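You operate a simulated robot arm through the tools that you are given. There is no shell and no other tool. Be economical: measure what you need, move in short steps, check, and stop when the job is done.

The job below is to be done with a simulated two-armed robot. You get a single attempt, and the scene is never put back.

Task
Pick up the box that says "cables" from the top of the hall table with one hand, pass it to the other hand and put it on the top of the packing bench. Set down upright: box.

Only the result counts: the job must be done as asked and must still hold three seconds after the hand-in. Knocking over, shifting, dropping, spilling or breaking anything else fails it.

Robot
Two 7-joint arms with two-finger parallel grippers on one trunk, on a base that drives. Base frame: it is fixed to the floor where the robot stands at the start and does not move with it; the origin is under the middle of the robot, x ahead of it, y to its left, z up. Readings come in mm, rad, newtons and seconds.
The left shoulder is at the start at [124, 171, 1162], the right one opposite. With the tool pointing down near the work surface each hand reaches from about 100 to 800 mm from the robot's upright axis, wherever it stands, measured 20 degrees to its own side. Places, roughly: blue box, teal box [3250, -1250, 500]; top of the packing bench [2400, -2400, 700]. Payload 4.4 kg a hand.
The TCP of each hand is the grasp point between the finger pads, 23 mm short of the fingertips. In the tool frame z runs along the fingers and y along their closing line. Largest opening 94 mm; finger width 38, thickness 10; the body of the gripper, 54 by 96 mm, starts 39 mm behind the TCP.
Orientation is told as [roll, pitch, yaw] about the base's x, y, z axes, in that order, counted from this pose: with the fingers straight down and closing along the base's y, the tool's x points along the base's -x, its y along +y and its z along -z.

Tools
- The arms move only by the tool jog_arm. It takes "left_plan", "right_plan" or both (then of equal length, played together; a hand with none holds still); each is a list of rows, each a list of 7 numbers: the gripper command, from -1 (shut) to 1 (fully open), values between in proportion, then the shift along the tool's x, y, z in m, then the turn, a rotation vector about the tool's x, y, z in degrees. In form: [[jaw, tx, ty, tz, ax, ay, az], ...]. A call has 1 to 10 rows; each row is the pose to reach, as a shift and turn from the pose commanded when the call began, along the tool's axes at that moment. A row lasts 0.2 s, in which the tool goes at most 50 mm and 0.15 rad; a call with a longer step from one row to the next is refused whole, and so is a gripper value outside its range. A pose out of reach is approached as far as the arm can. The call stops where the force on the tool passes 40 N (or 10 N more than at its start, if that is more) or the arm is blocked; 0.2 s more then pass. The fingers move at their own pace (about 72 mm/s each) and stop on an object; they squeeze with about 29 N. The grip force told is the motor's: it shows also when the fingers shut on nothing. Time passes only in rows, and 0.2 s behind the last, so rows that repeat a pose let the fingers close. It gives the time, the measured TCP pose, the force on the tool (base axes), the opening and the grip force at its end, in the units of the frame above (readings bear some noise), with the torque about the TCP (base axes, N m) and any sound that the robot's microphone picked up.
- Cameras (640 x 400 px; columns grow to the right, rows downward): "scene" is now at [233.6, 8, 1287]; the picture's right is [0.11, -0.99, 0.00], its down [-0.71, -0.08, -0.70] and it looks along [0.70, 0.08, -0.71] (base axes); focal length 266 px, centre (320, 200). "left" rides on the left gripper at [86, -16, -74] in its tool frame; the picture's right is [0.18, 0.98, 0.00], its down [-0.58, 0.11, -0.81] and it looks along [-0.79, 0.15, 0.59] (tool axes); focal length 243 px, centre (320, 200). "right" rides on the right gripper at [86, 16, -75] in its tool frame; the picture's right is [-0.18, 0.98, 0.00], its down [-0.58, -0.11, -0.81] and it looks along [-0.79, -0.15, 0.59] (tool axes); focal length 243 px, centre (320, 200). There is no depth. A picture from a camera that has moved, and an enlarged one, comes with that camera's place and axes in the base frame and with its lens.
- grab_frame(camera): a new picture of that camera. No time passes.
- lift_body(by): slides the trunk up (or, below 0, down) by that many mm; the arms and the scene camera ride with it, the base frame stays. It gives what a move gives, with no picture.
- steer(legs): drives the robot by 1 to 6 legs, each [ahead, left, turn to the left] in mm, mm and rad, along the robot's own axes; the way and the turn of a leg run together, so that a leg with both is an arc; at most 1500 mm and 3.142 rad a leg. The arms and the cameras ride along, it lands a little off, and it stops where it bumps. It gives what a move gives.
- turn_head(pan, tilt): turns the head with the scene camera to pan (to the left, within 1.396 rad either way) and tilt (down, from -0.506 to 1.204), counted from straight ahead of the robot. It gives what a move gives.
- zoom(camera, box): a new picture of the part [left, top, right, bottom] of that camera's present view, enlarged. No time passes.
- close_job(): hands the job in; it is judged then, once.

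Work in short steps. Places have to be worked out from the pictures, the camera data and where the tool is seen: move nearer, look again, correct. Check each grasp and each placing, and mend what went wrong. You have 135 turns and 102 pictures in all, those below and enlarged ones among them. Open the grippers and draw the arms clear of the work before you hand the job in, unless the task says otherwise; then end with one line.

The tools are called after ">>>" as name(argument=value, ...) on one line, values as JSON. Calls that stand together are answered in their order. jog_arm: Moves the arms, as the interface text tells. Its arguments: {"type":"object","properties":{"left_plan":{"type":"array","items":{"type":"array","items":{"type":"number"}}},"right_plan":{"type":"array","items":{"type":"array","items":{"type":"number"}}}},"required":[]} The other tools are called the same way: lift_body (by) slides the trunk up or down; steer (legs) drives the base; turn_head (pan, tilt) turns the head that bears the scene camera; grab_frame (camera) takes a picture; zoom (camera, box) takes an enlarged picture of a part of a camera's view; close_job () hands the job in.

At the start:

```text
time_s: 0.0
left_position: [584.9, 249.4, 850.5]
left_tool_rot: [0.001, 0.002, 0.001]
left_ft_force: [-0.5, -0.1, 1.2]
left_wrist_torque: [0.04, -0.01, -0.03]
left_grip_width: 94.0
left_grip_force: 0.0
right_position: [585.8, -205.1, 849.9]
right_tool_rot: [0.0, 0.0, 0.001]
right_ft_force: [0.2, 0.4, 0.1]
right_wrist_torque: [0.03, -0.02, 0.0]
right_grip_width: 94.1
right_grip_force: 0.0
trunk travel left (down, up): [-175.0, 213.0]
robot x, y, heading: [-1.2, 0.3, -0.001]
head pan, tilt: [0.11, 0.791]
```

scene: 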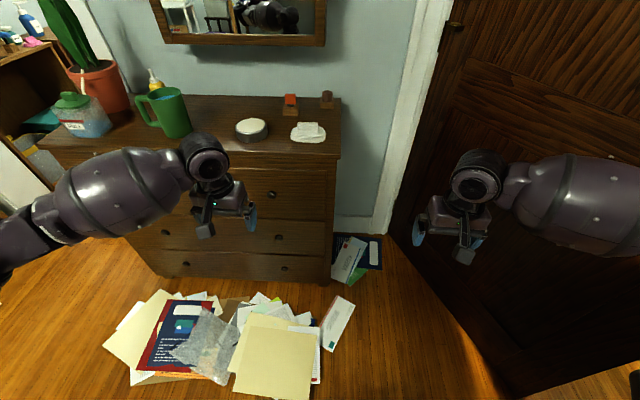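
right: 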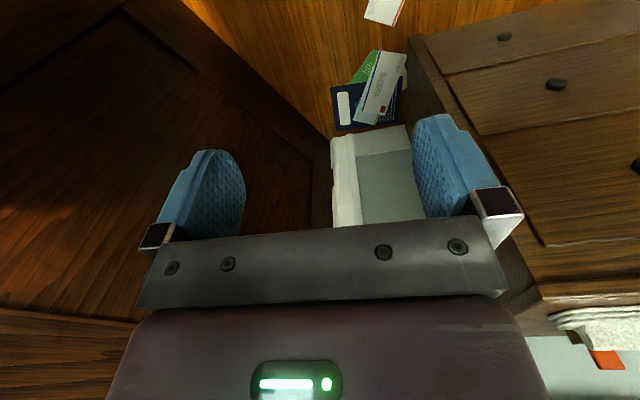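
left: 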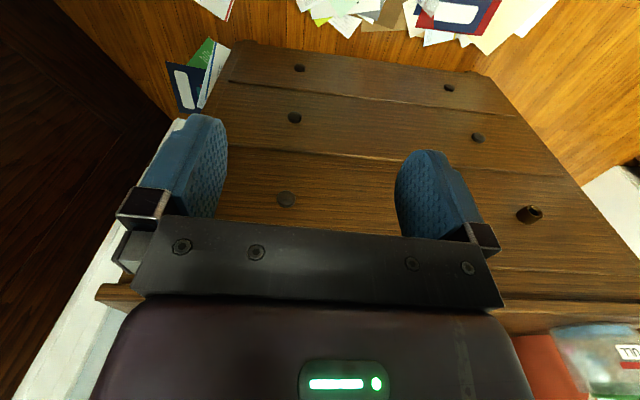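

I start by looking around: the head to the right and level, to find the hall table and the packing bench.

>>> turn_head(pan=-0.5, tilt=0.2)

>>> grab_frame(camera="scene")

>>> turn_head(pan=-1.39, tilt=0.3)

>>> grab_frame(camera="scene")

>>> turn_head(pan=1.2, tilt=0.3)

>>> grab_frame(camera="scene")

```text
time_s: 1.0
left_position: [585.0, 248.9, 850.7]
left_tool_rot: [0.0, 0.002, 0.0]
left_ft_force: [-0.5, 0.9, 0.7]
left_wrist_torque: [-0.01, -0.06, 0.04]
left_grip_width: 93.9
left_grip_force: 0.0
right_position: [585.5, -205.7, 850.1]
right_tool_rot: [0.0, 0.0, 0.0]
right_ft_force: [0.3, -0.1, -0.3]
right_wrist_torque: [-0.02, -0.02, -0.04]
right_grip_width: 94.2
right_grip_force: 0.1
trunk travel left (down, up): [-175.0, 213.0]
robot x, y, heading: [-0.0, 1.9, -0.006]
head pan, tilt: [-0.499, 0.201]
```

```text
98 pictures are left
camera scene: at [234.8, -45.4, 1339.8], right [-0.48, -0.88, 0.0], down [-0.18, 0.1, -0.98], along [0.86, -0.47, -0.2], focal length 266 px, centre (320, 200)
```

scene: 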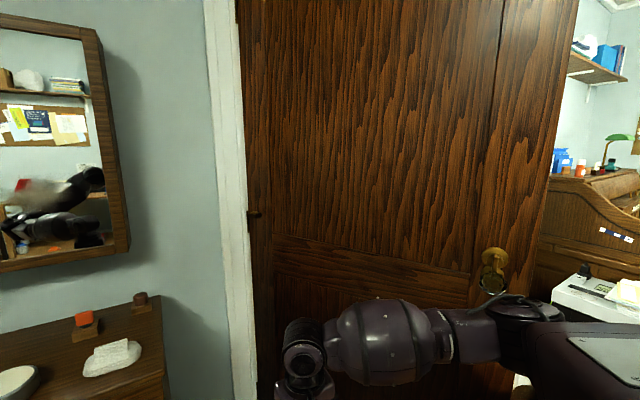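

```text
time_s: 2.2
left_position: [584.8, 248.9, 850.6]
left_tool_rot: [-0.001, -0.001, -0.001]
left_ft_force: [-0.8, -0.9, -0.3]
left_wrist_torque: [0.0, 0.02, -0.01]
left_grip_width: 93.9
left_grip_force: 0.1
right_position: [586.8, -205.8, 849.8]
right_tool_rot: [-0.001, 0.0, 0.0]
right_ft_force: [-0.2, -0.1, -0.5]
right_wrist_torque: [-0.02, -0.01, 0.0]
right_grip_width: 94.0
right_grip_force: 0.1
trunk travel left (down, up): [-175.0, 213.0]
robot x, y, heading: [-2.9, -1.4, -0.001]
head pan, tilt: [-1.389, 0.3]
```

```text
97 pictures are left
camera scene: at [169.9, -92.7, 1330.6], right [-0.98, -0.18, 0.0], down [-0.05, 0.29, -0.96], along [0.17, -0.94, -0.3], focal length 266 px, centre (320, 200)
```

scene: 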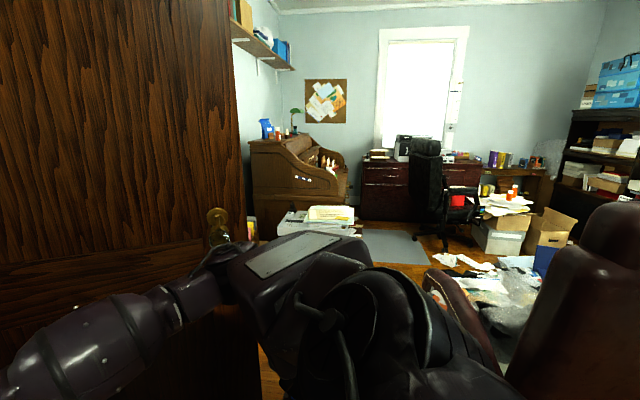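

```text
time_s: 4.5
left_position: [585.5, 248.9, 850.5]
left_tool_rot: [-0.001, 0.001, 0.0]
left_ft_force: [-0.2, -0.5, 0.0]
left_wrist_torque: [0.0, -0.03, 0.04]
left_grip_width: 93.9
left_grip_force: 0.0
right_position: [584.7, -205.5, 850.2]
right_tool_rot: [0.002, 0.0, -0.002]
right_ft_force: [0.5, -0.3, -0.3]
right_wrist_torque: [-0.04, -0.02, -0.05]
right_grip_width: 94.0
right_grip_force: 0.2
trunk travel left (down, up): [-175.0, 213.0]
robot x, y, heading: [1.0, -0.4, -0.004]
head pan, tilt: [1.201, 0.3]
```

```text
96 pictures are left
camera scene: at [186.8, 86.1, 1330.5], right [0.93, -0.36, 0.0], down [-0.11, -0.28, -0.96], along [0.35, 0.89, -0.3], focal length 266 px, centre (320, 200)
```

scene: 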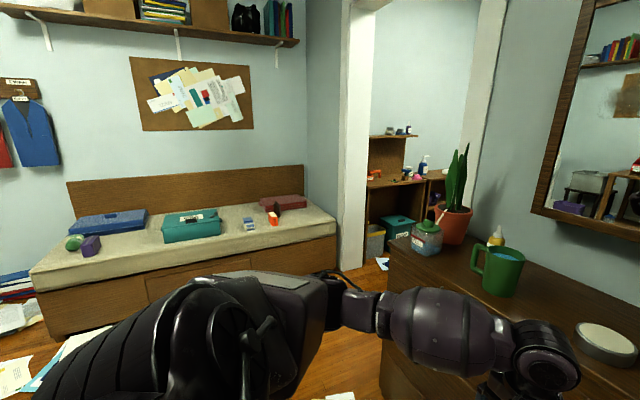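

The doorway is right behind the open door leaf (leaf from about (1217,-292) to (480,-730)), and the goal places lie beyond it. I pull both hands in for driving.

>>> jog_arm(left_plan=[[1, 0.05, 0, 0, 0, 0, 0], [1, 0.1, 0, 0, 0, 0, 0], [1, 0.15, 0, 0, 0, 0, 0], [1, 0.2, 0, 0, 0, 0, 0], [1, 0.22, 0, 0, 0, 0, 0]], right_plan=[[1, 0.05, 0, 0, 0, 0, 0], [1, 0.1, 0, 0, 0, 0, 0], [1, 0.15, 0, 0, 0, 0, 0], [1, 0.2, 0, 0, 0, 0, 0], [1, 0.22, 0, 0, 0, 0, 0]])

>>> turn_head(pan=-1.1, tilt=0.6)

>>> grab_frame(camera="scene")

```text
time_s: 5.7
left_position: [368.4, 248.7, 847.4]
left_tool_rot: [0.0, 0.002, -0.001]
left_ft_force: [-0.2, -0.6, 1.0]
left_wrist_torque: [0.02, -0.05, -0.03]
left_grip_width: 94.0
left_grip_force: 0.0
left hand out of reach, approached as far as the arm can: row 5
right_position: [369.4, -207.8, 846.8]
right_tool_rot: [-0.002, 0.0, -0.002]
right_ft_force: [-0.2, -0.2, 0.3]
right_wrist_torque: [0.06, 0.0, -0.04]
right_grip_width: 94.0
right_grip_force: 0.1
right hand out of reach, approached as far as the arm can: row 5
trunk travel left (down, up): [-175.0, 213.0]
robot x, y, heading: [-2.7, -4.4, -0.004]
head pan, tilt: [1.201, 0.3]
```

```text
time_s: 7.9
left_position: [369.8, 249.1, 846.4]
left_tool_rot: [-0.001, 0.002, 0.0]
left_ft_force: [0.4, 0.3, -0.2]
left_wrist_torque: [0.03, 0.0, 0.01]
left_grip_width: 93.9
left_grip_force: 0.1
right_position: [371.2, -206.1, 848.1]
right_tool_rot: [-0.001, -0.001, 0.002]
right_ft_force: [-0.5, 0.1, -0.1]
right_wrist_torque: [0.03, -0.04, -0.01]
right_grip_width: 94.0
right_grip_force: 0.0
trunk travel left (down, up): [-175.0, 213.0]
robot x, y, heading: [-3.0, -3.6, 0.008]
head pan, tilt: [-1.1, 0.6]
```

```text
95 pictures are left
camera scene: at [193.1, -79.6, 1303.1], right [-0.89, -0.45, 0.0], down [-0.26, 0.5, -0.83], along [0.38, -0.73, -0.56], focal length 266 px, centre (320, 200)
```

scene: 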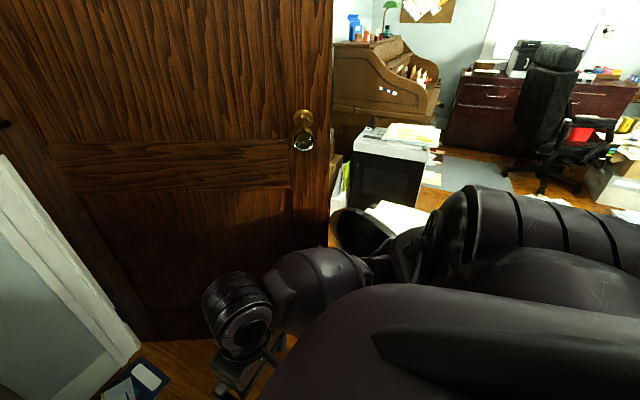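

I turn in place to the right to look past the door leaf.

>>> steer(legs=[[0, 0, -1.35]])

>>> turn_head(pan=0.0, tilt=0.5)

>>> grab_frame(camera="scene")

>>> turn_head(pan=-1.3, tilt=0.4)

>>> grab_frame(camera="scene")

```text
time_s: 11.6
left_position: [321.4, -307.3, 846.4]
left_tool_rot: [-0.001, 0.001, -1.352]
left_ft_force: [0.6, 0.2, 0.7]
left_wrist_torque: [-0.02, -0.01, -0.02]
left_grip_width: 94.0
left_grip_force: 0.0
right_position: [-120.8, -406.7, 846.8]
right_tool_rot: [0.0, 0.001, -1.352]
right_ft_force: [0.6, 0.1, 0.6]
right_wrist_torque: [0.01, 0.04, 0.0]
right_grip_width: 94.2
right_grip_force: 0.1
trunk travel left (down, up): [-175.0, 213.0]
robot x, y, heading: [0.2, -1.2, -1.351]
head pan, tilt: [-1.1, 0.6]
```

```text
time_s: 12.9
left_position: [322.8, -307.2, 845.6]
left_tool_rot: [0.0, 0.002, -1.352]
left_ft_force: [0.1, 0.0, -0.6]
left_wrist_torque: [-0.01, -0.01, 0.02]
left_grip_width: 94.1
left_grip_force: 0.0
right_position: [-121.7, -406.9, 848.0]
right_tool_rot: [0.0, 0.001, -1.352]
right_ft_force: [0.1, -0.6, 1.0]
right_wrist_torque: [0.0, -0.01, 0.02]
right_grip_width: 94.2
right_grip_force: 0.0
trunk travel left (down, up): [-175.0, 213.0]
robot x, y, heading: [3.6, 1.8, -1.351]
head pan, tilt: [0.0, 0.499]
```

```text
94 pictures are left
camera scene: at [52.8, -238.9, 1312.1], right [-0.98, -0.22, 0.0], down [-0.1, 0.47, -0.88], along [0.19, -0.86, -0.48], focal length 266 px, centre (320, 200)
```

scene: 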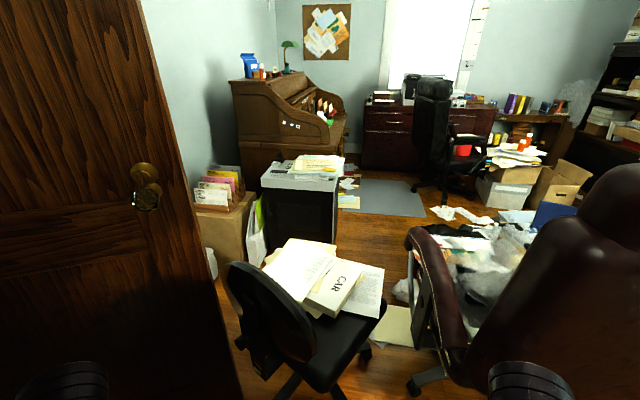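

```text
time_s: 14.4
left_position: [322.9, -307.0, 846.9]
left_tool_rot: [0.001, 0.0, -1.352]
left_ft_force: [-0.8, -0.4, -0.2]
left_wrist_torque: [0.02, 0.01, 0.01]
left_grip_width: 94.1
left_grip_force: 0.0
right_position: [-120.4, -406.0, 846.4]
right_tool_rot: [0.0, 0.0, -1.352]
right_ft_force: [-1.1, -1.5, 0.1]
right_wrist_torque: [0.01, 0.01, -0.04]
right_grip_width: 93.9
right_grip_force: 0.0
trunk travel left (down, up): [-175.0, 213.0]
robot x, y, heading: [1.8, -0.0, -1.35]
head pan, tilt: [-1.3, 0.4]
```

```text
93 pictures are left
camera scene: at [-48.5, -193.6, 1321.3], right [-0.47, 0.88, 0.0], down [0.34, 0.18, -0.92], along [-0.81, -0.43, -0.39], focal length 266 px, centre (320, 200)
```

scene: 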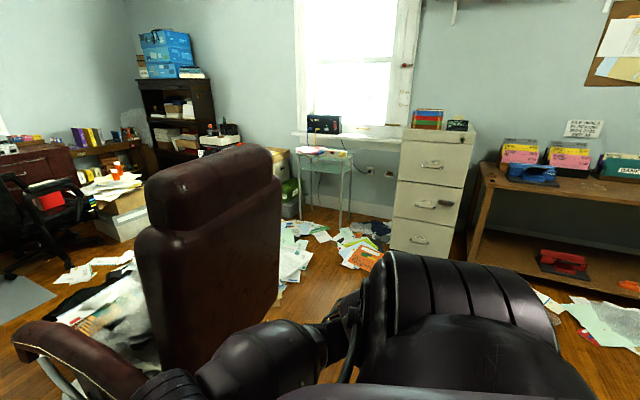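

The way to the right is crowded by an office chair near the door edge. I look closer at it and then at the left opening by the plant.

>>> turn_head(pan=0.15, tilt=0.95)

>>> grab_frame(camera="scene")

>>> steer(legs=[[0, 0, 2.25]])

>>> turn_head(pan=0.0, tilt=0.3)

>>> grab_frame(camera="scene")

```text
time_s: 16.0
left_position: [322.1, -308.0, 845.9]
left_tool_rot: [0.0, 0.001, -1.352]
left_ft_force: [0.0, 0.3, 0.5]
left_wrist_torque: [-0.05, -0.01, 0.03]
left_grip_width: 93.9
left_grip_force: 0.2
right_position: [-119.1, -406.8, 846.6]
right_tool_rot: [0.0, 0.001, -1.353]
right_ft_force: [0.7, 0.7, 0.0]
right_wrist_torque: [0.01, 0.01, -0.02]
right_grip_width: 94.4
right_grip_force: 0.0
trunk travel left (down, up): [-175.0, 213.0]
robot x, y, heading: [2.6, 0.4, -1.354]
head pan, tilt: [0.15, 0.949]
```

```text
92 pictures are left
camera scene: at [59.4, -217.9, 1274.7], right [-0.93, -0.36, 0.0], down [-0.29, 0.76, -0.58], along [0.21, -0.54, -0.81], focal length 266 px, centre (320, 200)
```

scene: 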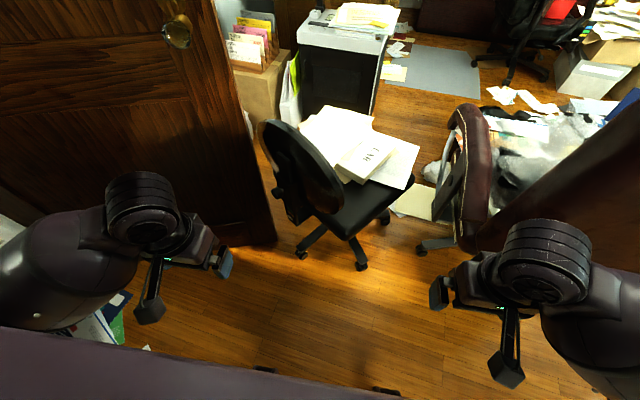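

```text
time_s: 21.8
left_position: [21.4, 444.3, 846.1]
left_tool_rot: [-0.001, 0.003, 0.933]
left_ft_force: [-0.4, 0.2, 0.0]
left_wrist_torque: [-0.07, -0.05, 0.02]
left_grip_width: 94.1
left_grip_force: 0.0
right_position: [384.8, 176.4, 847.8]
right_tool_rot: [0.0, 0.001, 0.934]
right_ft_force: [0.5, 0.2, 0.3]
right_wrist_torque: [-0.01, -0.04, -0.02]
right_grip_width: 94.0
right_grip_force: 0.1
trunk travel left (down, up): [-175.0, 213.0]
robot x, y, heading: [-2.7, 1.7, 0.933]
head pan, tilt: [0.15, 0.949]
```

```text
time_s: 22.8
left_position: [20.9, 445.1, 846.0]
left_tool_rot: [0.001, 0.001, 0.932]
left_ft_force: [0.1, -0.4, -0.2]
left_wrist_torque: [-0.03, 0.0, -0.03]
left_grip_width: 93.8
left_grip_force: 0.0
right_position: [385.4, 174.5, 847.6]
right_tool_rot: [-0.002, 0.002, 0.935]
right_ft_force: [0.9, 0.4, 0.3]
right_wrist_torque: [0.03, 0.0, 0.02]
right_grip_width: 94.1
right_grip_force: 0.1
trunk travel left (down, up): [-175.0, 213.0]
robot x, y, heading: [1.5, 0.4, 0.926]
head pan, tilt: [0.0, 0.3]
```

```text
91 pictures are left
camera scene: at [146.7, 196.8, 1330.5], right [0.8, -0.6, 0.0], down [-0.18, -0.24, -0.95], along [0.57, 0.77, -0.3], focal length 266 px, centre (320, 200)
```

scene: 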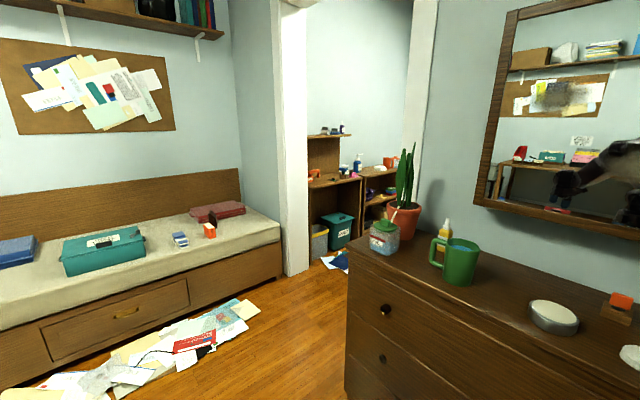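

The left doorway (x≈1250, y≈950–1980) is open with a clear floor. I drive to about (250,1050), turn to face +x and look.

>>> steer(legs=[[980, 430, 0], [0, 0, -0.926]])

>>> turn_head(pan=0.35, tilt=0.55)

>>> grab_frame(camera="scene")

```text
time_s: 30.8
left_position: [606.3, 1295.7, 845.8]
left_tool_rot: [-0.001, 0.003, -0.01]
left_ft_force: [-0.7, -0.1, -0.4]
left_wrist_torque: [0.01, -0.01, 0.02]
left_grip_width: 93.9
left_grip_force: 0.1
right_position: [602.7, 842.1, 847.4]
right_tool_rot: [0.0, 0.003, -0.011]
right_ft_force: [0.2, -0.4, -0.3]
right_wrist_torque: [0.02, -0.05, 0.02]
right_grip_width: 94.0
right_grip_force: 0.0
trunk travel left (down, up): [-175.0, 213.0]
robot x, y, heading: [232.9, 1051.1, -0.012]
head pan, tilt: [0.0, 0.3]
```

```text
time_s: 31.6
left_position: [605.1, 1296.5, 846.1]
left_tool_rot: [0.0, 0.003, -0.01]
left_ft_force: [0.1, 0.0, -0.2]
left_wrist_torque: [0.03, -0.01, -0.01]
left_grip_width: 94.0
left_grip_force: 0.0
right_position: [601.9, 842.9, 846.5]
right_tool_rot: [0.0, 0.0, -0.01]
right_ft_force: [0.1, 0.2, -0.2]
right_wrist_torque: [-0.02, 0.02, -0.01]
right_grip_width: 94.1
right_grip_force: 0.1
trunk travel left (down, up): [-175.0, 213.0]
robot x, y, heading: [232.5, 1053.0, -0.013]
head pan, tilt: [0.351, 0.55]
```

```text
90 pictures are left
camera scene: at [471.3, 1079.5, 1307.6], right [0.33, -0.94, 0.0], down [-0.49, -0.17, -0.85], along [0.8, 0.28, -0.52], focal length 266 px, centre (320, 200)
```

scene: 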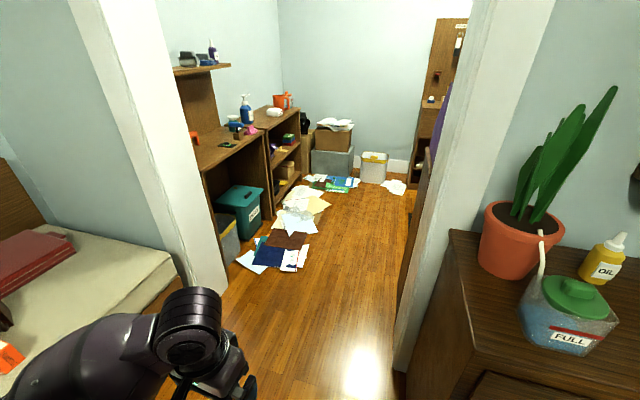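

The doorway is clear, 1.05 m wide centred at y≈1470. I drive diagonally to (650,1450), then ahead through the doorway to x≈1500.

>>> steer(legs=[[413, 402, 0], [850, 0, 0.012]])

>>> turn_head(pan=-0.9, tilt=0.4)

>>> grab_frame(camera="scene")

```text
time_s: 35.0
left_position: [956.0, 1640.3, 846.6]
left_tool_rot: [-0.005, -0.001, -0.024]
left_ft_force: [-0.3, 0.7, 0.4]
left_wrist_torque: [0.02, -0.01, -0.02]
left_grip_width: 93.9
left_grip_force: 0.1
right_position: [936.9, 1176.4, 842.2]
right_tool_rot: [-0.028, 0.023, -0.034]
right_ft_force: [0.6, -0.4, -0.5]
right_wrist_torque: [-0.05, 0.0, 0.01]
right_grip_width: 94.1
right_grip_force: 0.1
trunk travel left (down, up): [-175.0, 213.0]
robot x, y, heading: [582.9, 1398.7, -0.026]
head pan, tilt: [0.351, 0.55]
stopped in leg 1: the robot was blocked; the commanded pose is now the measured one
```

```text
time_s: 36.5
left_position: [953.6, 1639.9, 847.5]
left_tool_rot: [-0.004, -0.003, -0.024]
left_ft_force: [-1.1, 0.3, -0.2]
left_wrist_torque: [-0.02, 0.03, -0.01]
left_grip_width: 93.9
left_grip_force: 0.0
right_position: [936.1, 1176.3, 842.7]
right_tool_rot: [-0.028, 0.021, -0.033]
right_ft_force: [-0.2, -0.4, 0.0]
right_wrist_torque: [-0.01, 0.04, -0.02]
right_grip_width: 94.1
right_grip_force: 0.0
trunk travel left (down, up): [-175.0, 213.0]
robot x, y, heading: [582.1, 1396.4, -0.019]
head pan, tilt: [-0.901, 0.4]
```

```text
89 pictures are left
camera scene: at [785.0, 1323.3, 1322.8], right [-0.8, -0.6, 0.0], down [-0.23, 0.31, -0.92], along [0.56, -0.73, -0.38], focal length 266 px, centre (320, 200)
```

scene: 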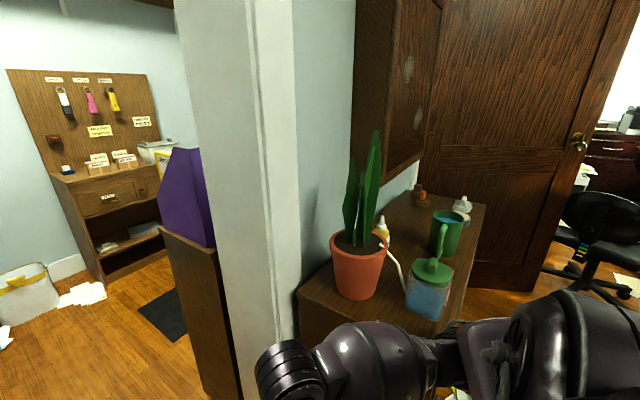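

The drive was blocked with the right arm pushed slightly; I look down to the right to see what touches.

>>> turn_head(pan=-0.9, tilt=1.0)

>>> grab_frame(camera="scene")

>>> grab_frame(camera="right")

>>> turn_head(pan=1.0, tilt=1.0)

>>> grab_frame(camera="scene")

```text
time_s: 37.5
left_position: [953.2, 1640.3, 848.1]
left_tool_rot: [-0.004, -0.003, -0.022]
left_ft_force: [0.5, 0.6, 0.7]
left_wrist_torque: [0.01, 0.0, -0.04]
left_grip_width: 94.0
left_grip_force: 0.1
right_position: [937.5, 1176.6, 842.5]
right_tool_rot: [-0.029, 0.02, -0.033]
right_ft_force: [0.3, -0.2, 0.1]
right_wrist_torque: [0.0, -0.02, 0.02]
right_grip_width: 94.3
right_grip_force: 0.0
trunk travel left (down, up): [-175.0, 213.0]
robot x, y, heading: [583.3, 1399.5, -0.021]
head pan, tilt: [-0.901, 1.0]
```

```text
88 pictures are left
camera scene: at [771.3, 1341.4, 1272.5], right [-0.8, -0.6, 0.0], down [-0.5, 0.67, -0.55], along [0.33, -0.43, -0.84], focal length 266 px, centre (320, 200)
```

scene: 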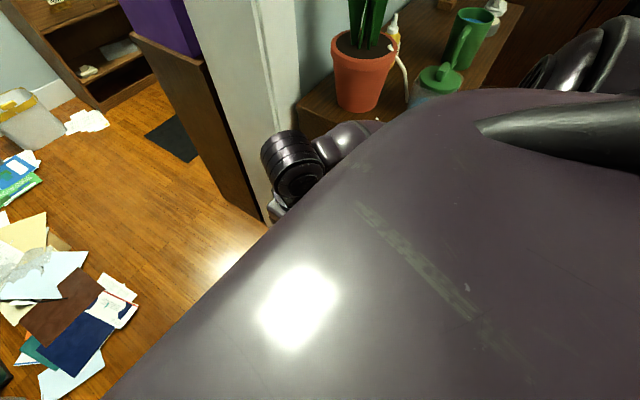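

```text
87 pictures are left
camera right: at [851.6, 1197.3, 919.1], right [0.22, 0.98, -0.03], down [0.59, -0.11, 0.8], along [0.77, -0.19, -0.6], focal length 243 px, centre (320, 200)
```

right: 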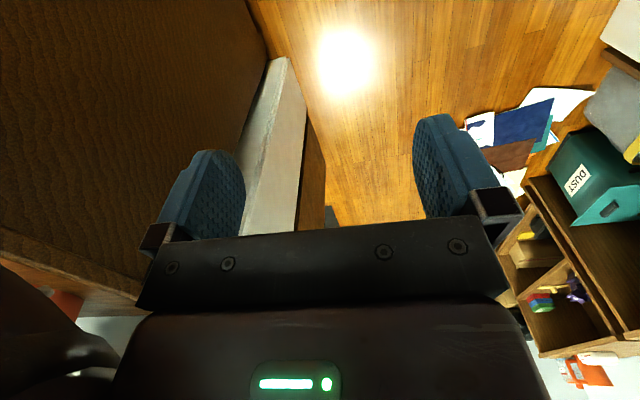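

```text
time_s: 39.3
left_position: [953.8, 1641.2, 848.2]
left_tool_rot: [-0.003, -0.003, -0.023]
left_ft_force: [0.3, -0.5, 0.0]
left_wrist_torque: [-0.01, -0.01, -0.01]
left_grip_width: 93.9
left_grip_force: 0.1
right_position: [936.7, 1176.5, 842.6]
right_tool_rot: [-0.027, 0.022, -0.034]
right_ft_force: [0.1, 0.5, 0.3]
right_wrist_torque: [-0.02, 0.02, 0.0]
right_grip_width: 94.1
right_grip_force: 0.0
trunk travel left (down, up): [-175.0, 213.0]
robot x, y, heading: [586.7, 1403.2, -0.022]
head pan, tilt: [1.0, 1.0]
```

```text
86 pictures are left
camera scene: at [768.2, 1454.7, 1272.1], right [0.83, -0.56, 0.01], down [-0.47, -0.7, -0.54], along [0.31, 0.45, -0.84], focal length 266 px, centre (320, 200)
```

scene: 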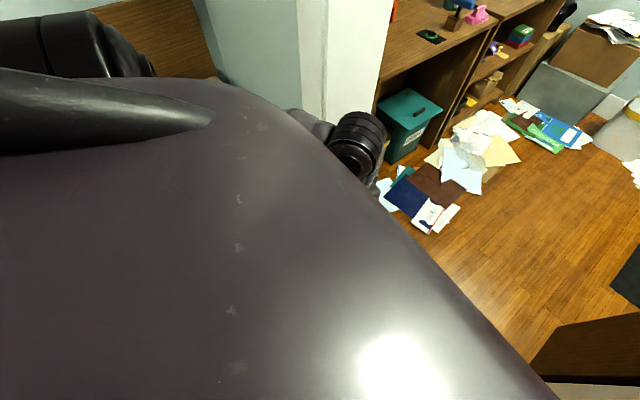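

The right elbow sticks out ~450 mm and touched the dresser. I back off and straighten the arms forward and inward to make the robot narrower.

>>> steer(legs=[[-40, 60, 0], [-60, 40, 0.02]])

>>> jog_arm(left_plan=[[1, -0.045, -0.01, 0, 0, 0, 0], [1, -0.09, -0.02, 0, 0, 0, 0], [1, -0.135, -0.03, 0, 0, 0, 0], [1, -0.18, -0.04, 0, 0, 0, 0], [1, -0.225, -0.05, 0, 0, 0, 0], [1, -0.27, -0.06, 0, 0, 0, 0], [1, -0.315, -0.08, 0, 0, 0, 0], [1, -0.35, -0.1, 0, 0, 0, 0]], right_plan=[[1, -0.045, 0.01, 0, 0, 0, 0], [1, -0.09, 0.02, 0, 0, 0, 0], [1, -0.135, 0.03, 0, 0, 0, 0], [1, -0.18, 0.04, 0, 0, 0, 0], [1, -0.225, 0.05, 0, 0, 0, 0], [1, -0.27, 0.06, 0, 0, 0, 0], [1, -0.315, 0.07, 0, 0, 0, 0], [1, -0.35, 0.08, 0, 0, 0, 0]])

>>> turn_head(pan=-0.3, tilt=0.8)

>>> grab_frame(camera="scene")

```text
time_s: 41.2
left_position: [856.3, 1746.2, 846.0]
left_tool_rot: [-0.003, 0.003, -0.004]
left_ft_force: [-0.5, -0.2, 0.6]
left_wrist_torque: [0.0, 0.01, 0.0]
left_grip_width: 94.2
left_grip_force: 0.0
right_position: [848.1, 1282.4, 841.3]
right_tool_rot: [-0.023, 0.024, -0.012]
right_ft_force: [-0.5, -0.3, -0.2]
right_wrist_torque: [-0.01, -0.02, 0.01]
right_grip_width: 94.1
right_grip_force: 0.0
trunk travel left (down, up): [-175.0, 213.0]
robot x, y, heading: [483.3, 1497.6, -0.004]
head pan, tilt: [1.0, 1.0]
```

```text
time_s: 43.0
left_position: [1207.8, 1646.8, 846.8]
left_tool_rot: [0.0, 0.001, -0.004]
left_ft_force: [-0.1, 0.1, -0.8]
left_wrist_torque: [0.02, 0.02, 0.07]
left_grip_width: 94.1
left_grip_force: 0.0
right_position: [1202.8, 1359.9, 829.5]
right_tool_rot: [-0.025, 0.027, -0.013]
right_ft_force: [-0.8, 0.0, 0.2]
right_wrist_torque: [0.0, 0.02, 0.04]
right_grip_width: 93.9
right_grip_force: 0.1
trunk travel left (down, up): [-175.0, 213.0]
robot x, y, heading: [489.9, 1501.3, 0.002]
head pan, tilt: [1.0, 1.0]
```

```text
time_s: 44.4
left_position: [1207.1, 1646.7, 846.4]
left_tool_rot: [-0.001, 0.002, -0.004]
left_ft_force: [0.1, 0.3, 0.3]
left_wrist_torque: [-0.01, 0.0, 0.04]
left_grip_width: 94.1
left_grip_force: 0.0
right_position: [1201.0, 1359.4, 829.8]
right_tool_rot: [-0.024, 0.023, -0.011]
right_ft_force: [-0.1, -0.1, -0.1]
right_wrist_torque: [0.01, 0.02, 0.02]
right_grip_width: 94.2
right_grip_force: 0.2
trunk travel left (down, up): [-175.0, 213.0]
robot x, y, heading: [486.3, 1500.0, 0.003]
head pan, tilt: [-0.3, 0.799]
```

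```text
85 pictures are left
camera scene: at [716.2, 1473.6, 1286.2], right [-0.3, -0.95, 0.0], down [-0.68, 0.21, -0.7], along [0.67, -0.21, -0.72], focal length 266 px, centre (320, 200)
```

scene: 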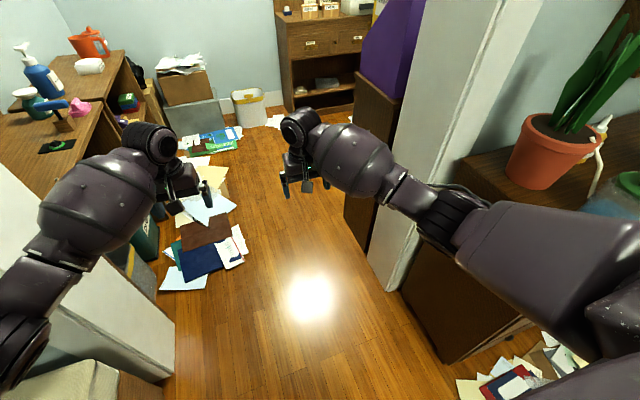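

Arms are straighter now. I go slowly straight ahead through the doorway at y≈1500.

>>> steer(legs=[[350, -10, 0], [350, -10, 0]])

>>> turn_head(pan=-0.6, tilt=0.6)

>>> grab_frame(camera="scene")

```text
time_s: 48.6
left_position: [1903.7, 1631.1, 846.3]
left_tool_rot: [0.002, 0.001, 0.004]
left_ft_force: [-0.6, 0.4, -0.2]
left_wrist_torque: [0.02, 0.01, 0.0]
left_grip_width: 93.7
left_grip_force: 0.0
right_position: [1900.7, 1344.7, 828.7]
right_tool_rot: [-0.026, 0.026, -0.007]
right_ft_force: [-0.2, -0.1, 0.6]
right_wrist_torque: [0.0, 0.02, 0.0]
right_grip_width: 93.9
right_grip_force: 0.0
trunk travel left (down, up): [-175.0, 213.0]
robot x, y, heading: [1186.1, 1477.3, 0.001]
head pan, tilt: [-0.3, 0.799]
```

```text
time_s: 49.4
left_position: [1905.7, 1632.5, 846.2]
left_tool_rot: [-0.001, 0.002, 0.003]
left_ft_force: [0.9, -0.3, 0.6]
left_wrist_torque: [0.01, -0.03, 0.04]
left_grip_width: 93.8
left_grip_force: 0.1
right_position: [1901.4, 1343.5, 829.1]
right_tool_rot: [-0.025, 0.025, -0.007]
right_ft_force: [0.3, 0.2, -0.2]
right_wrist_torque: [0.01, 0.02, 0.02]
right_grip_width: 94.5
right_grip_force: 0.1
trunk travel left (down, up): [-175.0, 213.0]
robot x, y, heading: [1188.0, 1479.6, 0.003]
head pan, tilt: [-0.6, 0.6]
```

```text
84 pictures are left
camera scene: at [1411.8, 1429.2, 1303.0], right [-0.56, -0.83, 0.0], down [-0.47, 0.32, -0.82], along [0.68, -0.46, -0.57], focal length 266 px, centre (320, 200)
```

scene: 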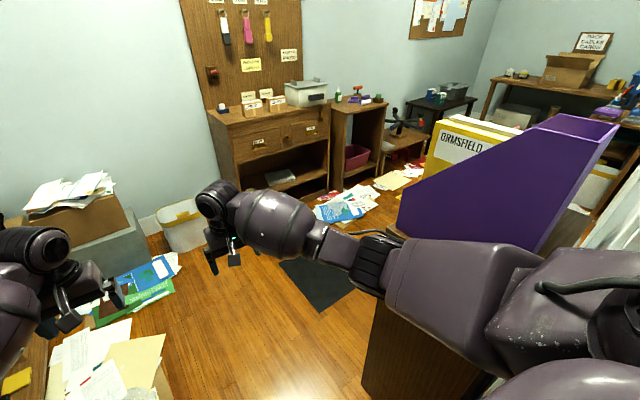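

The hall is seen: purple holder on a cabinet right behind the right jamb (up to x≈1650, y≤1000), papers left. I continue ahead to x≈2300, y≈1380 before turning right.

>>> steer(legs=[[600, 0, 0], [500, -100, 0]])

>>> turn_head(pan=-1.2, tilt=0.4)

>>> grab_frame(camera="scene")

```text
time_s: 55.4
left_position: [3005.5, 1532.5, 845.8]
left_tool_rot: [-0.001, 0.002, 0.002]
left_ft_force: [-0.1, -0.2, -0.5]
left_wrist_torque: [-0.02, 0.01, 0.0]
left_grip_width: 93.8
left_grip_force: 0.0
right_position: [3000.4, 1245.3, 830.4]
right_tool_rot: [-0.025, 0.027, -0.007]
right_ft_force: [0.1, -0.1, 0.7]
right_wrist_torque: [0.04, 0.01, 0.0]
right_grip_width: 93.9
right_grip_force: 0.0
trunk travel left (down, up): [-175.0, 213.0]
robot x, y, heading: [2283.9, 1380.9, 0.005]
head pan, tilt: [-0.6, 0.6]
```

```text
time_s: 56.4
left_position: [3006.1, 1532.9, 845.3]
left_tool_rot: [0.0, 0.002, 0.001]
left_ft_force: [-0.2, 0.4, -0.2]
left_wrist_torque: [0.04, 0.0, 0.0]
left_grip_width: 94.0
left_grip_force: 0.1
right_position: [3001.4, 1244.8, 829.3]
right_tool_rot: [-0.025, 0.023, -0.006]
right_ft_force: [-0.8, -0.8, -0.8]
right_wrist_torque: [0.02, 0.01, 0.01]
right_grip_width: 93.9
right_grip_force: 0.2
trunk travel left (down, up): [-175.0, 213.0]
robot x, y, heading: [2284.2, 1378.6, 0.005]
head pan, tilt: [-1.201, 0.4]
```

```text
83 pictures are left
camera scene: at [2472.2, 1294.3, 1321.3], right [-0.93, -0.36, 0.0], down [-0.14, 0.36, -0.92], along [0.34, -0.86, -0.39], focal length 266 px, centre (320, 200)
```

scene: 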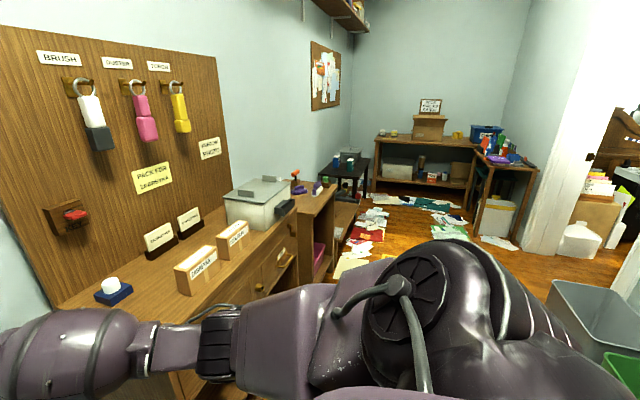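

Black low table with blue and teal boxes is ahead (~(3263,-1450)), packing bench at the back (~(2440,-2470)). I pull the hands in for turning near the cabinet, back off slightly and turn right by 90°.

>>> jog_arm(left_plan=[[1, 0.045, 0, 0, 0, 0, 0], [1, 0.09, 0, 0, 0, 0, 0], [1, 0.135, 0, 0, 0, 0, 0], [1, 0.18, 0, 0, 0, 0, 0], [1, 0.225, 0, 0, 0, 0, 0], [1, 0.27, 0, 0, 0, 0, 0]], right_plan=[[1, 0.045, 0, 0, 0, 0, 0], [1, 0.09, 0, 0, 0, 0, 0], [1, 0.135, 0, 0, 0, 0, 0], [1, 0.18, 0, 0, 0, 0, 0], [1, 0.225, 0, 0, 0, 0, 0], [1, 0.27, 0, 0, 0, 0, 0]])

>>> steer(legs=[[0, 0, -1.57]])

>>> turn_head(pan=0.0, tilt=0.6)

>>> grab_frame(camera="scene")

```text
time_s: 57.8
left_position: [2733.1, 1532.8, 847.0]
left_tool_rot: [-0.001, 0.001, 0.003]
left_ft_force: [-0.6, -0.4, -0.2]
left_wrist_torque: [-0.04, -0.01, 0.02]
left_grip_width: 94.0
left_grip_force: 0.0
right_position: [2728.2, 1245.6, 836.4]
right_tool_rot: [-0.024, 0.025, -0.008]
right_ft_force: [-0.3, -0.2, -0.2]
right_wrist_torque: [0.0, -0.01, 0.0]
right_grip_width: 94.1
right_grip_force: 0.0
trunk travel left (down, up): [-175.0, 213.0]
robot x, y, heading: [2283.6, 1384.0, 0.003]
head pan, tilt: [-1.201, 0.4]
```

```text
time_s: 62.0
left_position: [2433.2, 931.7, 846.6]
left_tool_rot: [-0.001, 0.001, -1.574]
left_ft_force: [-0.1, -0.1, -0.2]
left_wrist_torque: [-0.01, -0.02, 0.03]
left_grip_width: 94.1
left_grip_force: 0.1
right_position: [2149.0, 935.8, 836.1]
right_tool_rot: [-0.026, 0.023, -1.585]
right_ft_force: [-0.5, 0.1, -0.2]
right_wrist_torque: [-0.01, 0.0, -0.02]
right_grip_width: 94.0
right_grip_force: 0.0
trunk travel left (down, up): [-175.0, 213.0]
robot x, y, heading: [2289.0, 1381.7, -1.572]
head pan, tilt: [-1.201, 0.4]
```

```text
time_s: 63.4
left_position: [2434.6, 930.1, 847.0]
left_tool_rot: [-0.001, 0.003, -1.575]
left_ft_force: [0.0, 0.2, -0.6]
left_wrist_torque: [0.02, -0.02, 0.0]
left_grip_width: 93.9
left_grip_force: 0.1
right_position: [2148.8, 936.3, 836.8]
right_tool_rot: [-0.024, 0.024, -1.586]
right_ft_force: [-0.1, 0.9, -0.2]
right_wrist_torque: [-0.02, 0.01, -0.01]
right_grip_width: 93.9
right_grip_force: 0.1
trunk travel left (down, up): [-175.0, 213.0]
robot x, y, heading: [2282.6, 1378.7, -1.574]
head pan, tilt: [0.0, 0.6]
```

```text
82 pictures are left
camera scene: at [2284.7, 1139.0, 1303.1], right [-1.0, 0.0, 0.0], down [0.0, 0.56, -0.83], along [0.0, -0.83, -0.56], focal length 266 px, centre (320, 200)
```

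scene: 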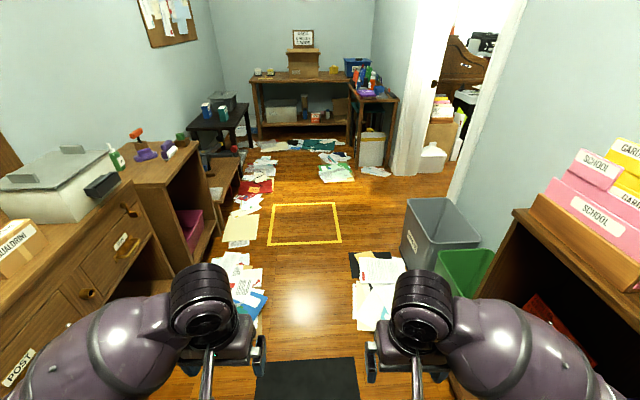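

The way down the hall is open at x≈2400, with a yellow floor mark at about (2400,-485). I drive there.

>>> steer(legs=[[900, 70, 0], [850, 50, 0]])

>>> turn_head(pan=0.7, tilt=0.6)

>>> grab_frame(camera="scene")

>>> turn_head(pan=0.0, tilt=0.5)

>>> grab_frame(camera="scene")

```text
time_s: 72.2
left_position: [2538.7, -792.5, 846.6]
left_tool_rot: [0.001, 0.002, -1.584]
left_ft_force: [-0.2, -0.1, 0.2]
left_wrist_torque: [-0.04, 0.03, 0.0]
left_grip_width: 93.8
left_grip_force: 0.1
right_position: [2253.2, -783.0, 835.9]
right_tool_rot: [-0.024, 0.025, -1.593]
right_ft_force: [0.0, 0.5, -0.5]
right_wrist_torque: [0.03, -0.02, -0.01]
right_grip_width: 93.7
right_grip_force: 0.1
trunk travel left (down, up): [-175.0, 213.0]
robot x, y, heading: [2398.3, -339.7, -1.582]
head pan, tilt: [0.0, 0.6]
```

```text
time_s: 73.2
left_position: [2538.4, -791.6, 846.7]
left_tool_rot: [-0.001, 0.002, -1.582]
left_ft_force: [-0.7, 0.5, -0.3]
left_wrist_torque: [-0.01, -0.02, 0.0]
left_grip_width: 94.1
left_grip_force: 0.1
right_position: [2255.2, -784.0, 836.7]
right_tool_rot: [-0.025, 0.024, -1.593]
right_ft_force: [0.1, -0.6, 0.2]
right_wrist_torque: [0.0, 0.0, 0.02]
right_grip_width: 94.1
right_grip_force: 0.1
trunk travel left (down, up): [-175.0, 213.0]
robot x, y, heading: [2394.8, -340.9, -1.584]
head pan, tilt: [0.7, 0.6]
```

```text
81 pictures are left
camera scene: at [2448.9, -563.0, 1303.1], right [-0.77, -0.63, 0.0], down [-0.36, 0.44, -0.83], along [0.52, -0.64, -0.56], focal length 266 px, centre (320, 200)
```

scene: 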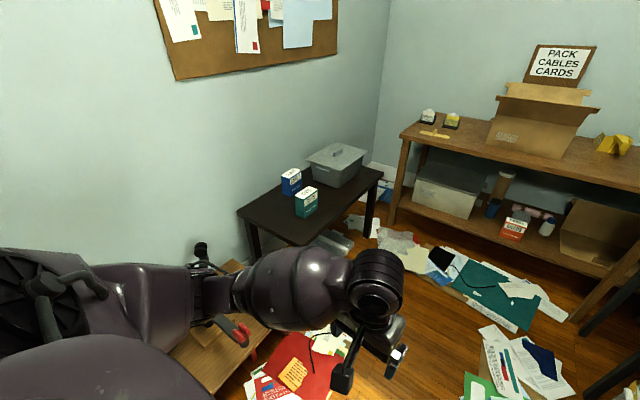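

```text
time_s: 74.3
left_position: [2537.8, -793.1, 846.1]
left_tool_rot: [-0.001, 0.002, -1.584]
left_ft_force: [0.6, 1.0, -0.2]
left_wrist_torque: [-0.01, 0.02, 0.0]
left_grip_width: 93.9
left_grip_force: 0.0
right_position: [2254.2, -783.5, 836.4]
right_tool_rot: [-0.024, 0.026, -1.591]
right_ft_force: [-0.9, 0.3, -0.4]
right_wrist_torque: [0.02, 0.0, 0.02]
right_grip_width: 93.9
right_grip_force: 0.0
trunk travel left (down, up): [-175.0, 213.0]
robot x, y, heading: [2395.5, -344.9, -1.578]
head pan, tilt: [0.0, 0.499]
```

```text
80 pictures are left
camera scene: at [2391.9, -585.7, 1312.1], right [-1.0, 0.01, 0.0], down [0.01, 0.48, -0.88], along [-0.01, -0.88, -0.48], focal length 266 px, centre (320, 200)
```

scene: 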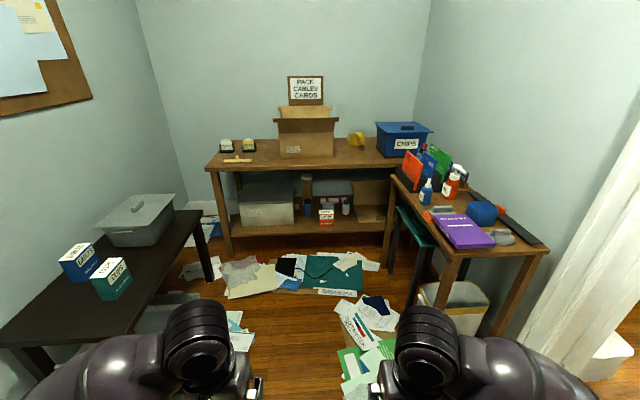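

Blue box seems to read CABLES; I zoom in to confirm and measure it.

>>> zoom(camera="scene", box=[40, 220, 160, 310])

>>> zoom(camera="scene", box=[200, 70, 440, 220])

```text
4.44 times, centred on (100, 265) of scene
camera zoom: at [2391.9, -585.7, 1312.1], right [-1.0, 0.01, 0.0], down [0.01, 0.48, -0.88], along [-0.01, -0.88, -0.48], focal length 1183 px, centre (1298, -89)
```

zoom: 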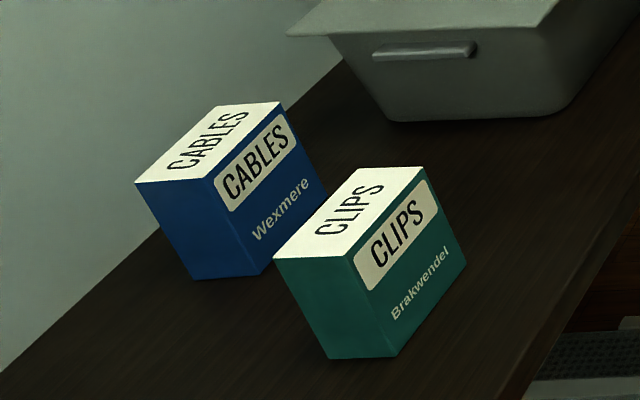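

```text
2.67 times, centred on (320, 145) of scene
camera zoom: at [2391.9, -585.7, 1312.1], right [-1.0, 0.01, 0.0], down [0.01, 0.48, -0.88], along [-0.01, -0.88, -0.48], focal length 710 px, centre (320, 347)
```

zoom: 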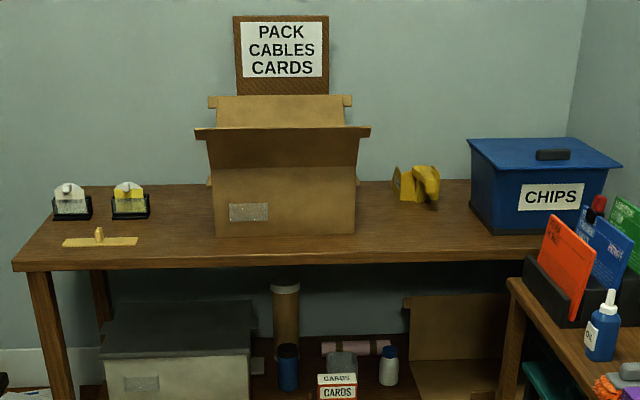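

The blue box reads CABLES; about x 3331–3385, y -1385..-1500, 110 high on the table at z≈500 (thin side across x). I turn to face the table (+x) and strafe toward it.

>>> steer(legs=[[0, 0, 1.578], [0, -880, 0]])

>>> turn_head(pan=-0.2, tilt=0.75)

>>> grab_frame(camera="scene")

```text
time_s: 86.2
left_position: [2817.1, -1089.7, 847.3]
left_tool_rot: [-0.002, 0.002, -0.036]
left_ft_force: [0.5, 0.1, -0.1]
left_wrist_torque: [0.0, 0.04, -0.01]
left_grip_width: 94.0
left_grip_force: 0.0
right_position: [2802.4, -1374.9, 836.7]
right_tool_rot: [-0.024, 0.025, -0.045]
right_ft_force: [-0.4, 0.8, 0.4]
right_wrist_torque: [-0.03, 0.01, 0.02]
right_grip_width: 94.1
right_grip_force: 0.1
trunk travel left (down, up): [-175.0, 213.0]
robot x, y, heading: [2361.1, -1224.1, -0.036]
head pan, tilt: [0.0, 0.499]
```

```text
time_s: 86.9
left_position: [2815.3, -1089.7, 846.7]
left_tool_rot: [-0.001, 0.002, -0.035]
left_ft_force: [0.1, 0.9, 0.2]
left_wrist_torque: [0.0, 0.02, 0.02]
left_grip_width: 94.2
left_grip_force: 0.1
right_position: [2801.6, -1373.3, 836.8]
right_tool_rot: [-0.025, 0.026, -0.046]
right_ft_force: [0.2, -1.1, -0.5]
right_wrist_torque: [-0.01, -0.02, 0.01]
right_grip_width: 94.0
right_grip_force: 0.0
trunk travel left (down, up): [-175.0, 213.0]
robot x, y, heading: [2361.6, -1222.3, -0.033]
head pan, tilt: [-0.201, 0.75]
```

```text
77 pictures are left
camera scene: at [2595.4, -1249.7, 1290.2], right [-0.23, -0.97, 0.0], down [-0.66, 0.16, -0.73], along [0.71, -0.17, -0.68], focal length 266 px, centre (320, 200)
```

scene: 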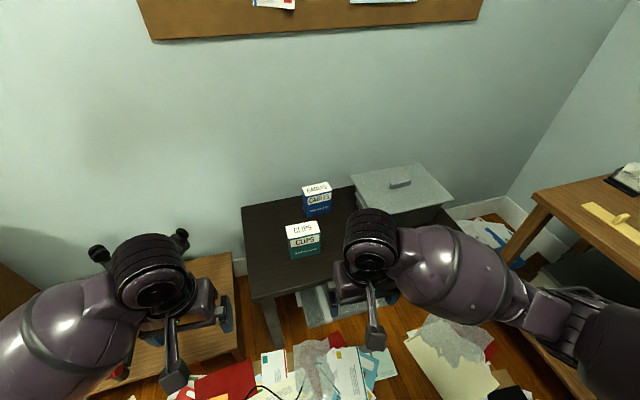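

The pose estimate agrees. I drive nearer to (2650,-1205), keeping the base 380 mm from the table edge.

>>> steer(legs=[[0, 25, 0.035], [285, 0, 0]])

>>> turn_head(pan=-0.25, tilt=0.9)

>>> grab_frame(camera="scene")

```text
time_s: 89.4
left_position: [3095.5, -1045.7, 846.9]
left_tool_rot: [0.0, 0.002, 0.007]
left_ft_force: [-0.1, -0.5, 0.4]
left_wrist_torque: [-0.01, 0.02, 0.01]
left_grip_width: 93.9
left_grip_force: 0.0
right_position: [3091.9, -1330.0, 835.8]
right_tool_rot: [-0.023, 0.026, -0.005]
right_ft_force: [-0.1, 1.2, 0.2]
right_wrist_torque: [0.02, -0.01, -0.01]
right_grip_width: 94.1
right_grip_force: 0.0
trunk travel left (down, up): [-175.0, 213.0]
robot x, y, heading: [2646.5, -1198.3, 0.007]
head pan, tilt: [-0.201, 0.75]
```

```text
time_s: 90.1
left_position: [3093.7, -1046.3, 846.6]
left_tool_rot: [0.0, 0.001, 0.005]
left_ft_force: [-1.2, 0.1, -0.7]
left_wrist_torque: [0.03, 0.03, -0.01]
left_grip_width: 94.0
left_grip_force: 0.1
right_position: [3090.7, -1331.0, 837.4]
right_tool_rot: [-0.022, 0.026, -0.003]
right_ft_force: [-0.4, 0.9, -0.1]
right_wrist_torque: [-0.02, 0.0, -0.05]
right_grip_width: 93.8
right_grip_force: 0.0
trunk travel left (down, up): [-175.0, 213.0]
robot x, y, heading: [2646.6, -1195.3, 0.009]
head pan, tilt: [-0.25, 0.901]
```

```text
76 pictures are left
camera scene: at [2872.0, -1216.2, 1278.3], right [-0.24, -0.97, 0.0], down [-0.76, 0.19, -0.62], along [0.6, -0.15, -0.78], focal length 266 px, centre (320, 200)
```

scene: 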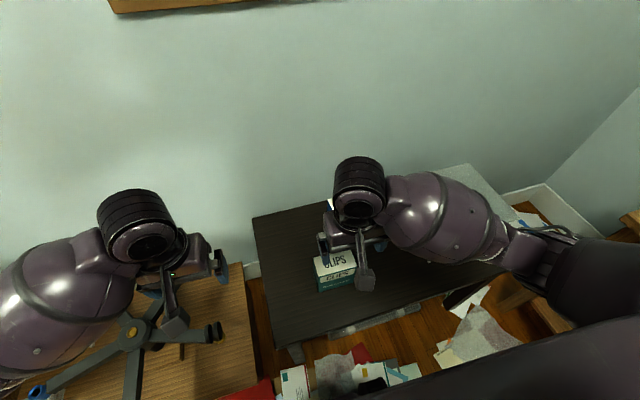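

The box is hidden behind the right hand. I turn the right hand by 90° (closing along x, its camera to the right side) while moving it toward above the box.

>>> jog_arm(right_plan=[[1, -0.015, -0.01, 0, 0, 0, -8.5], [1, -0.03, -0.02, 0, 0, 0, -17], [1, -0.045, -0.03, 0, 0, 0, -25.5], [1, -0.06, -0.04, 0, 0, 0, -34], [1, -0.075, -0.05, 0, 0, 0, -42.5], [1, -0.09, -0.06, 0, 0, 0, -51], [1, -0.105, -0.07, 0, 0, 0, -59.5], [1, -0.12, -0.08, 0, 0, 0, -68], [1, -0.135, -0.09, 0, 0, 0, -76.5], [1, -0.15, -0.1, 0, 0, 0, -85]])

>>> grab_frame(camera="scene")

>>> grab_frame(camera="right")

```text
time_s: 92.3
left_position: [3093.6, -1045.9, 846.8]
left_tool_rot: [-0.001, 0.004, 0.006]
left_ft_force: [0.2, -0.2, 0.0]
left_wrist_torque: [-0.01, 0.02, 0.02]
left_grip_width: 94.1
left_grip_force: 0.0
right_position: [3240.5, -1430.8, 835.1]
right_tool_rot: [0.024, 0.027, 1.482]
right_ft_force: [-0.6, 0.0, 0.1]
right_wrist_torque: [0.01, 0.0, 0.0]
right_grip_width: 94.1
right_grip_force: 0.0
trunk travel left (down, up): [-175.0, 213.0]
robot x, y, heading: [2644.2, -1195.6, 0.006]
head pan, tilt: [-0.25, 0.901]
```

```text
75 pictures are left
camera scene: at [2872.0, -1216.3, 1278.2], right [-0.24, -0.97, 0.0], down [-0.76, 0.19, -0.62], along [0.6, -0.15, -0.78], focal length 266 px, centre (320, 200)
```

scene: 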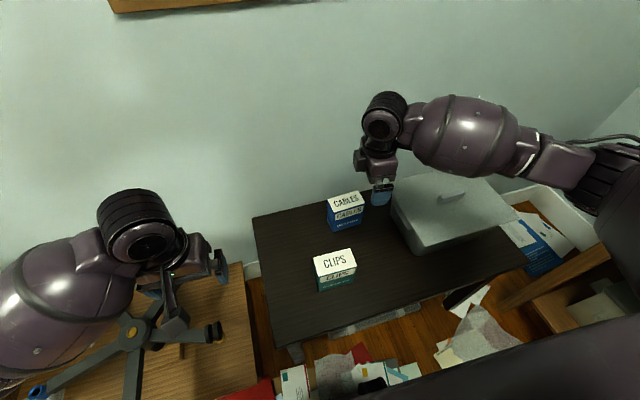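

```text
74 pictures are left
camera right: at [3218.1, -1514.7, 912.8], right [-0.96, 0.27, 0.02], down [0.18, 0.59, 0.79], along [0.2, 0.76, -0.62], focal length 243 px, centre (320, 200)
```

right: 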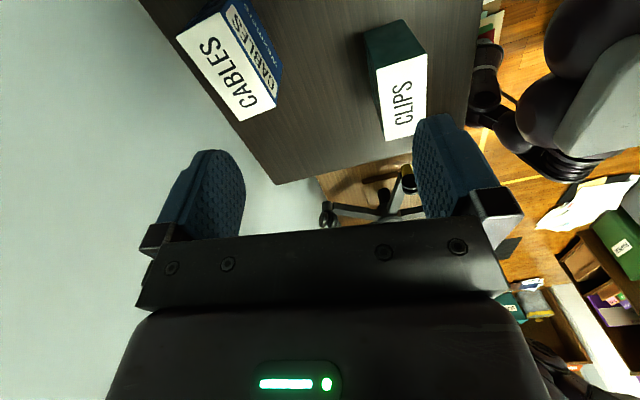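

Both views show the box; I zoom the scene view for a precise triangulation of its top corners.

>>> zoom(camera="scene", box=[304, 180, 384, 230])

>>> zoom(camera="right", box=[160, 0, 320, 100])

```text
8.00 times, centred on (344, 205) of scene
camera zoom: at [2872.0, -1216.3, 1278.2], right [-0.24, -0.97, 0.0], down [-0.76, 0.19, -0.62], along [0.6, -0.15, -0.78], focal length 2130 px, centre (128, 160)
```

zoom: 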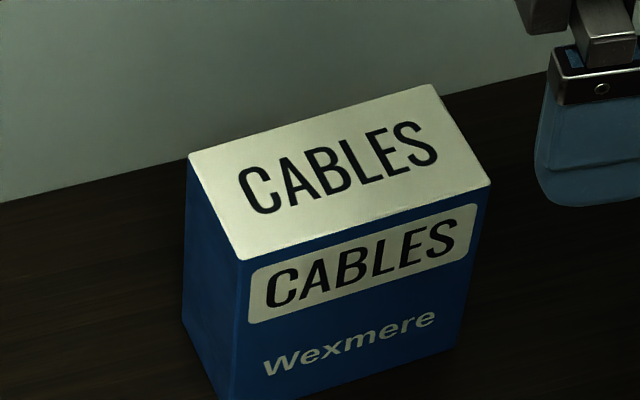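

```text
4.00 times, centred on (240, 50) of right
camera zoom: at [3218.1, -1514.7, 912.8], right [-0.96, 0.27, 0.02], down [0.18, 0.59, 0.79], along [0.2, 0.76, -0.62], focal length 970 px, centre (640, 800)
```

zoom: 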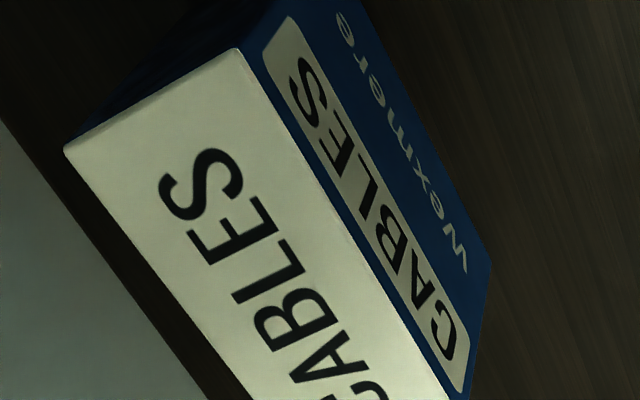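

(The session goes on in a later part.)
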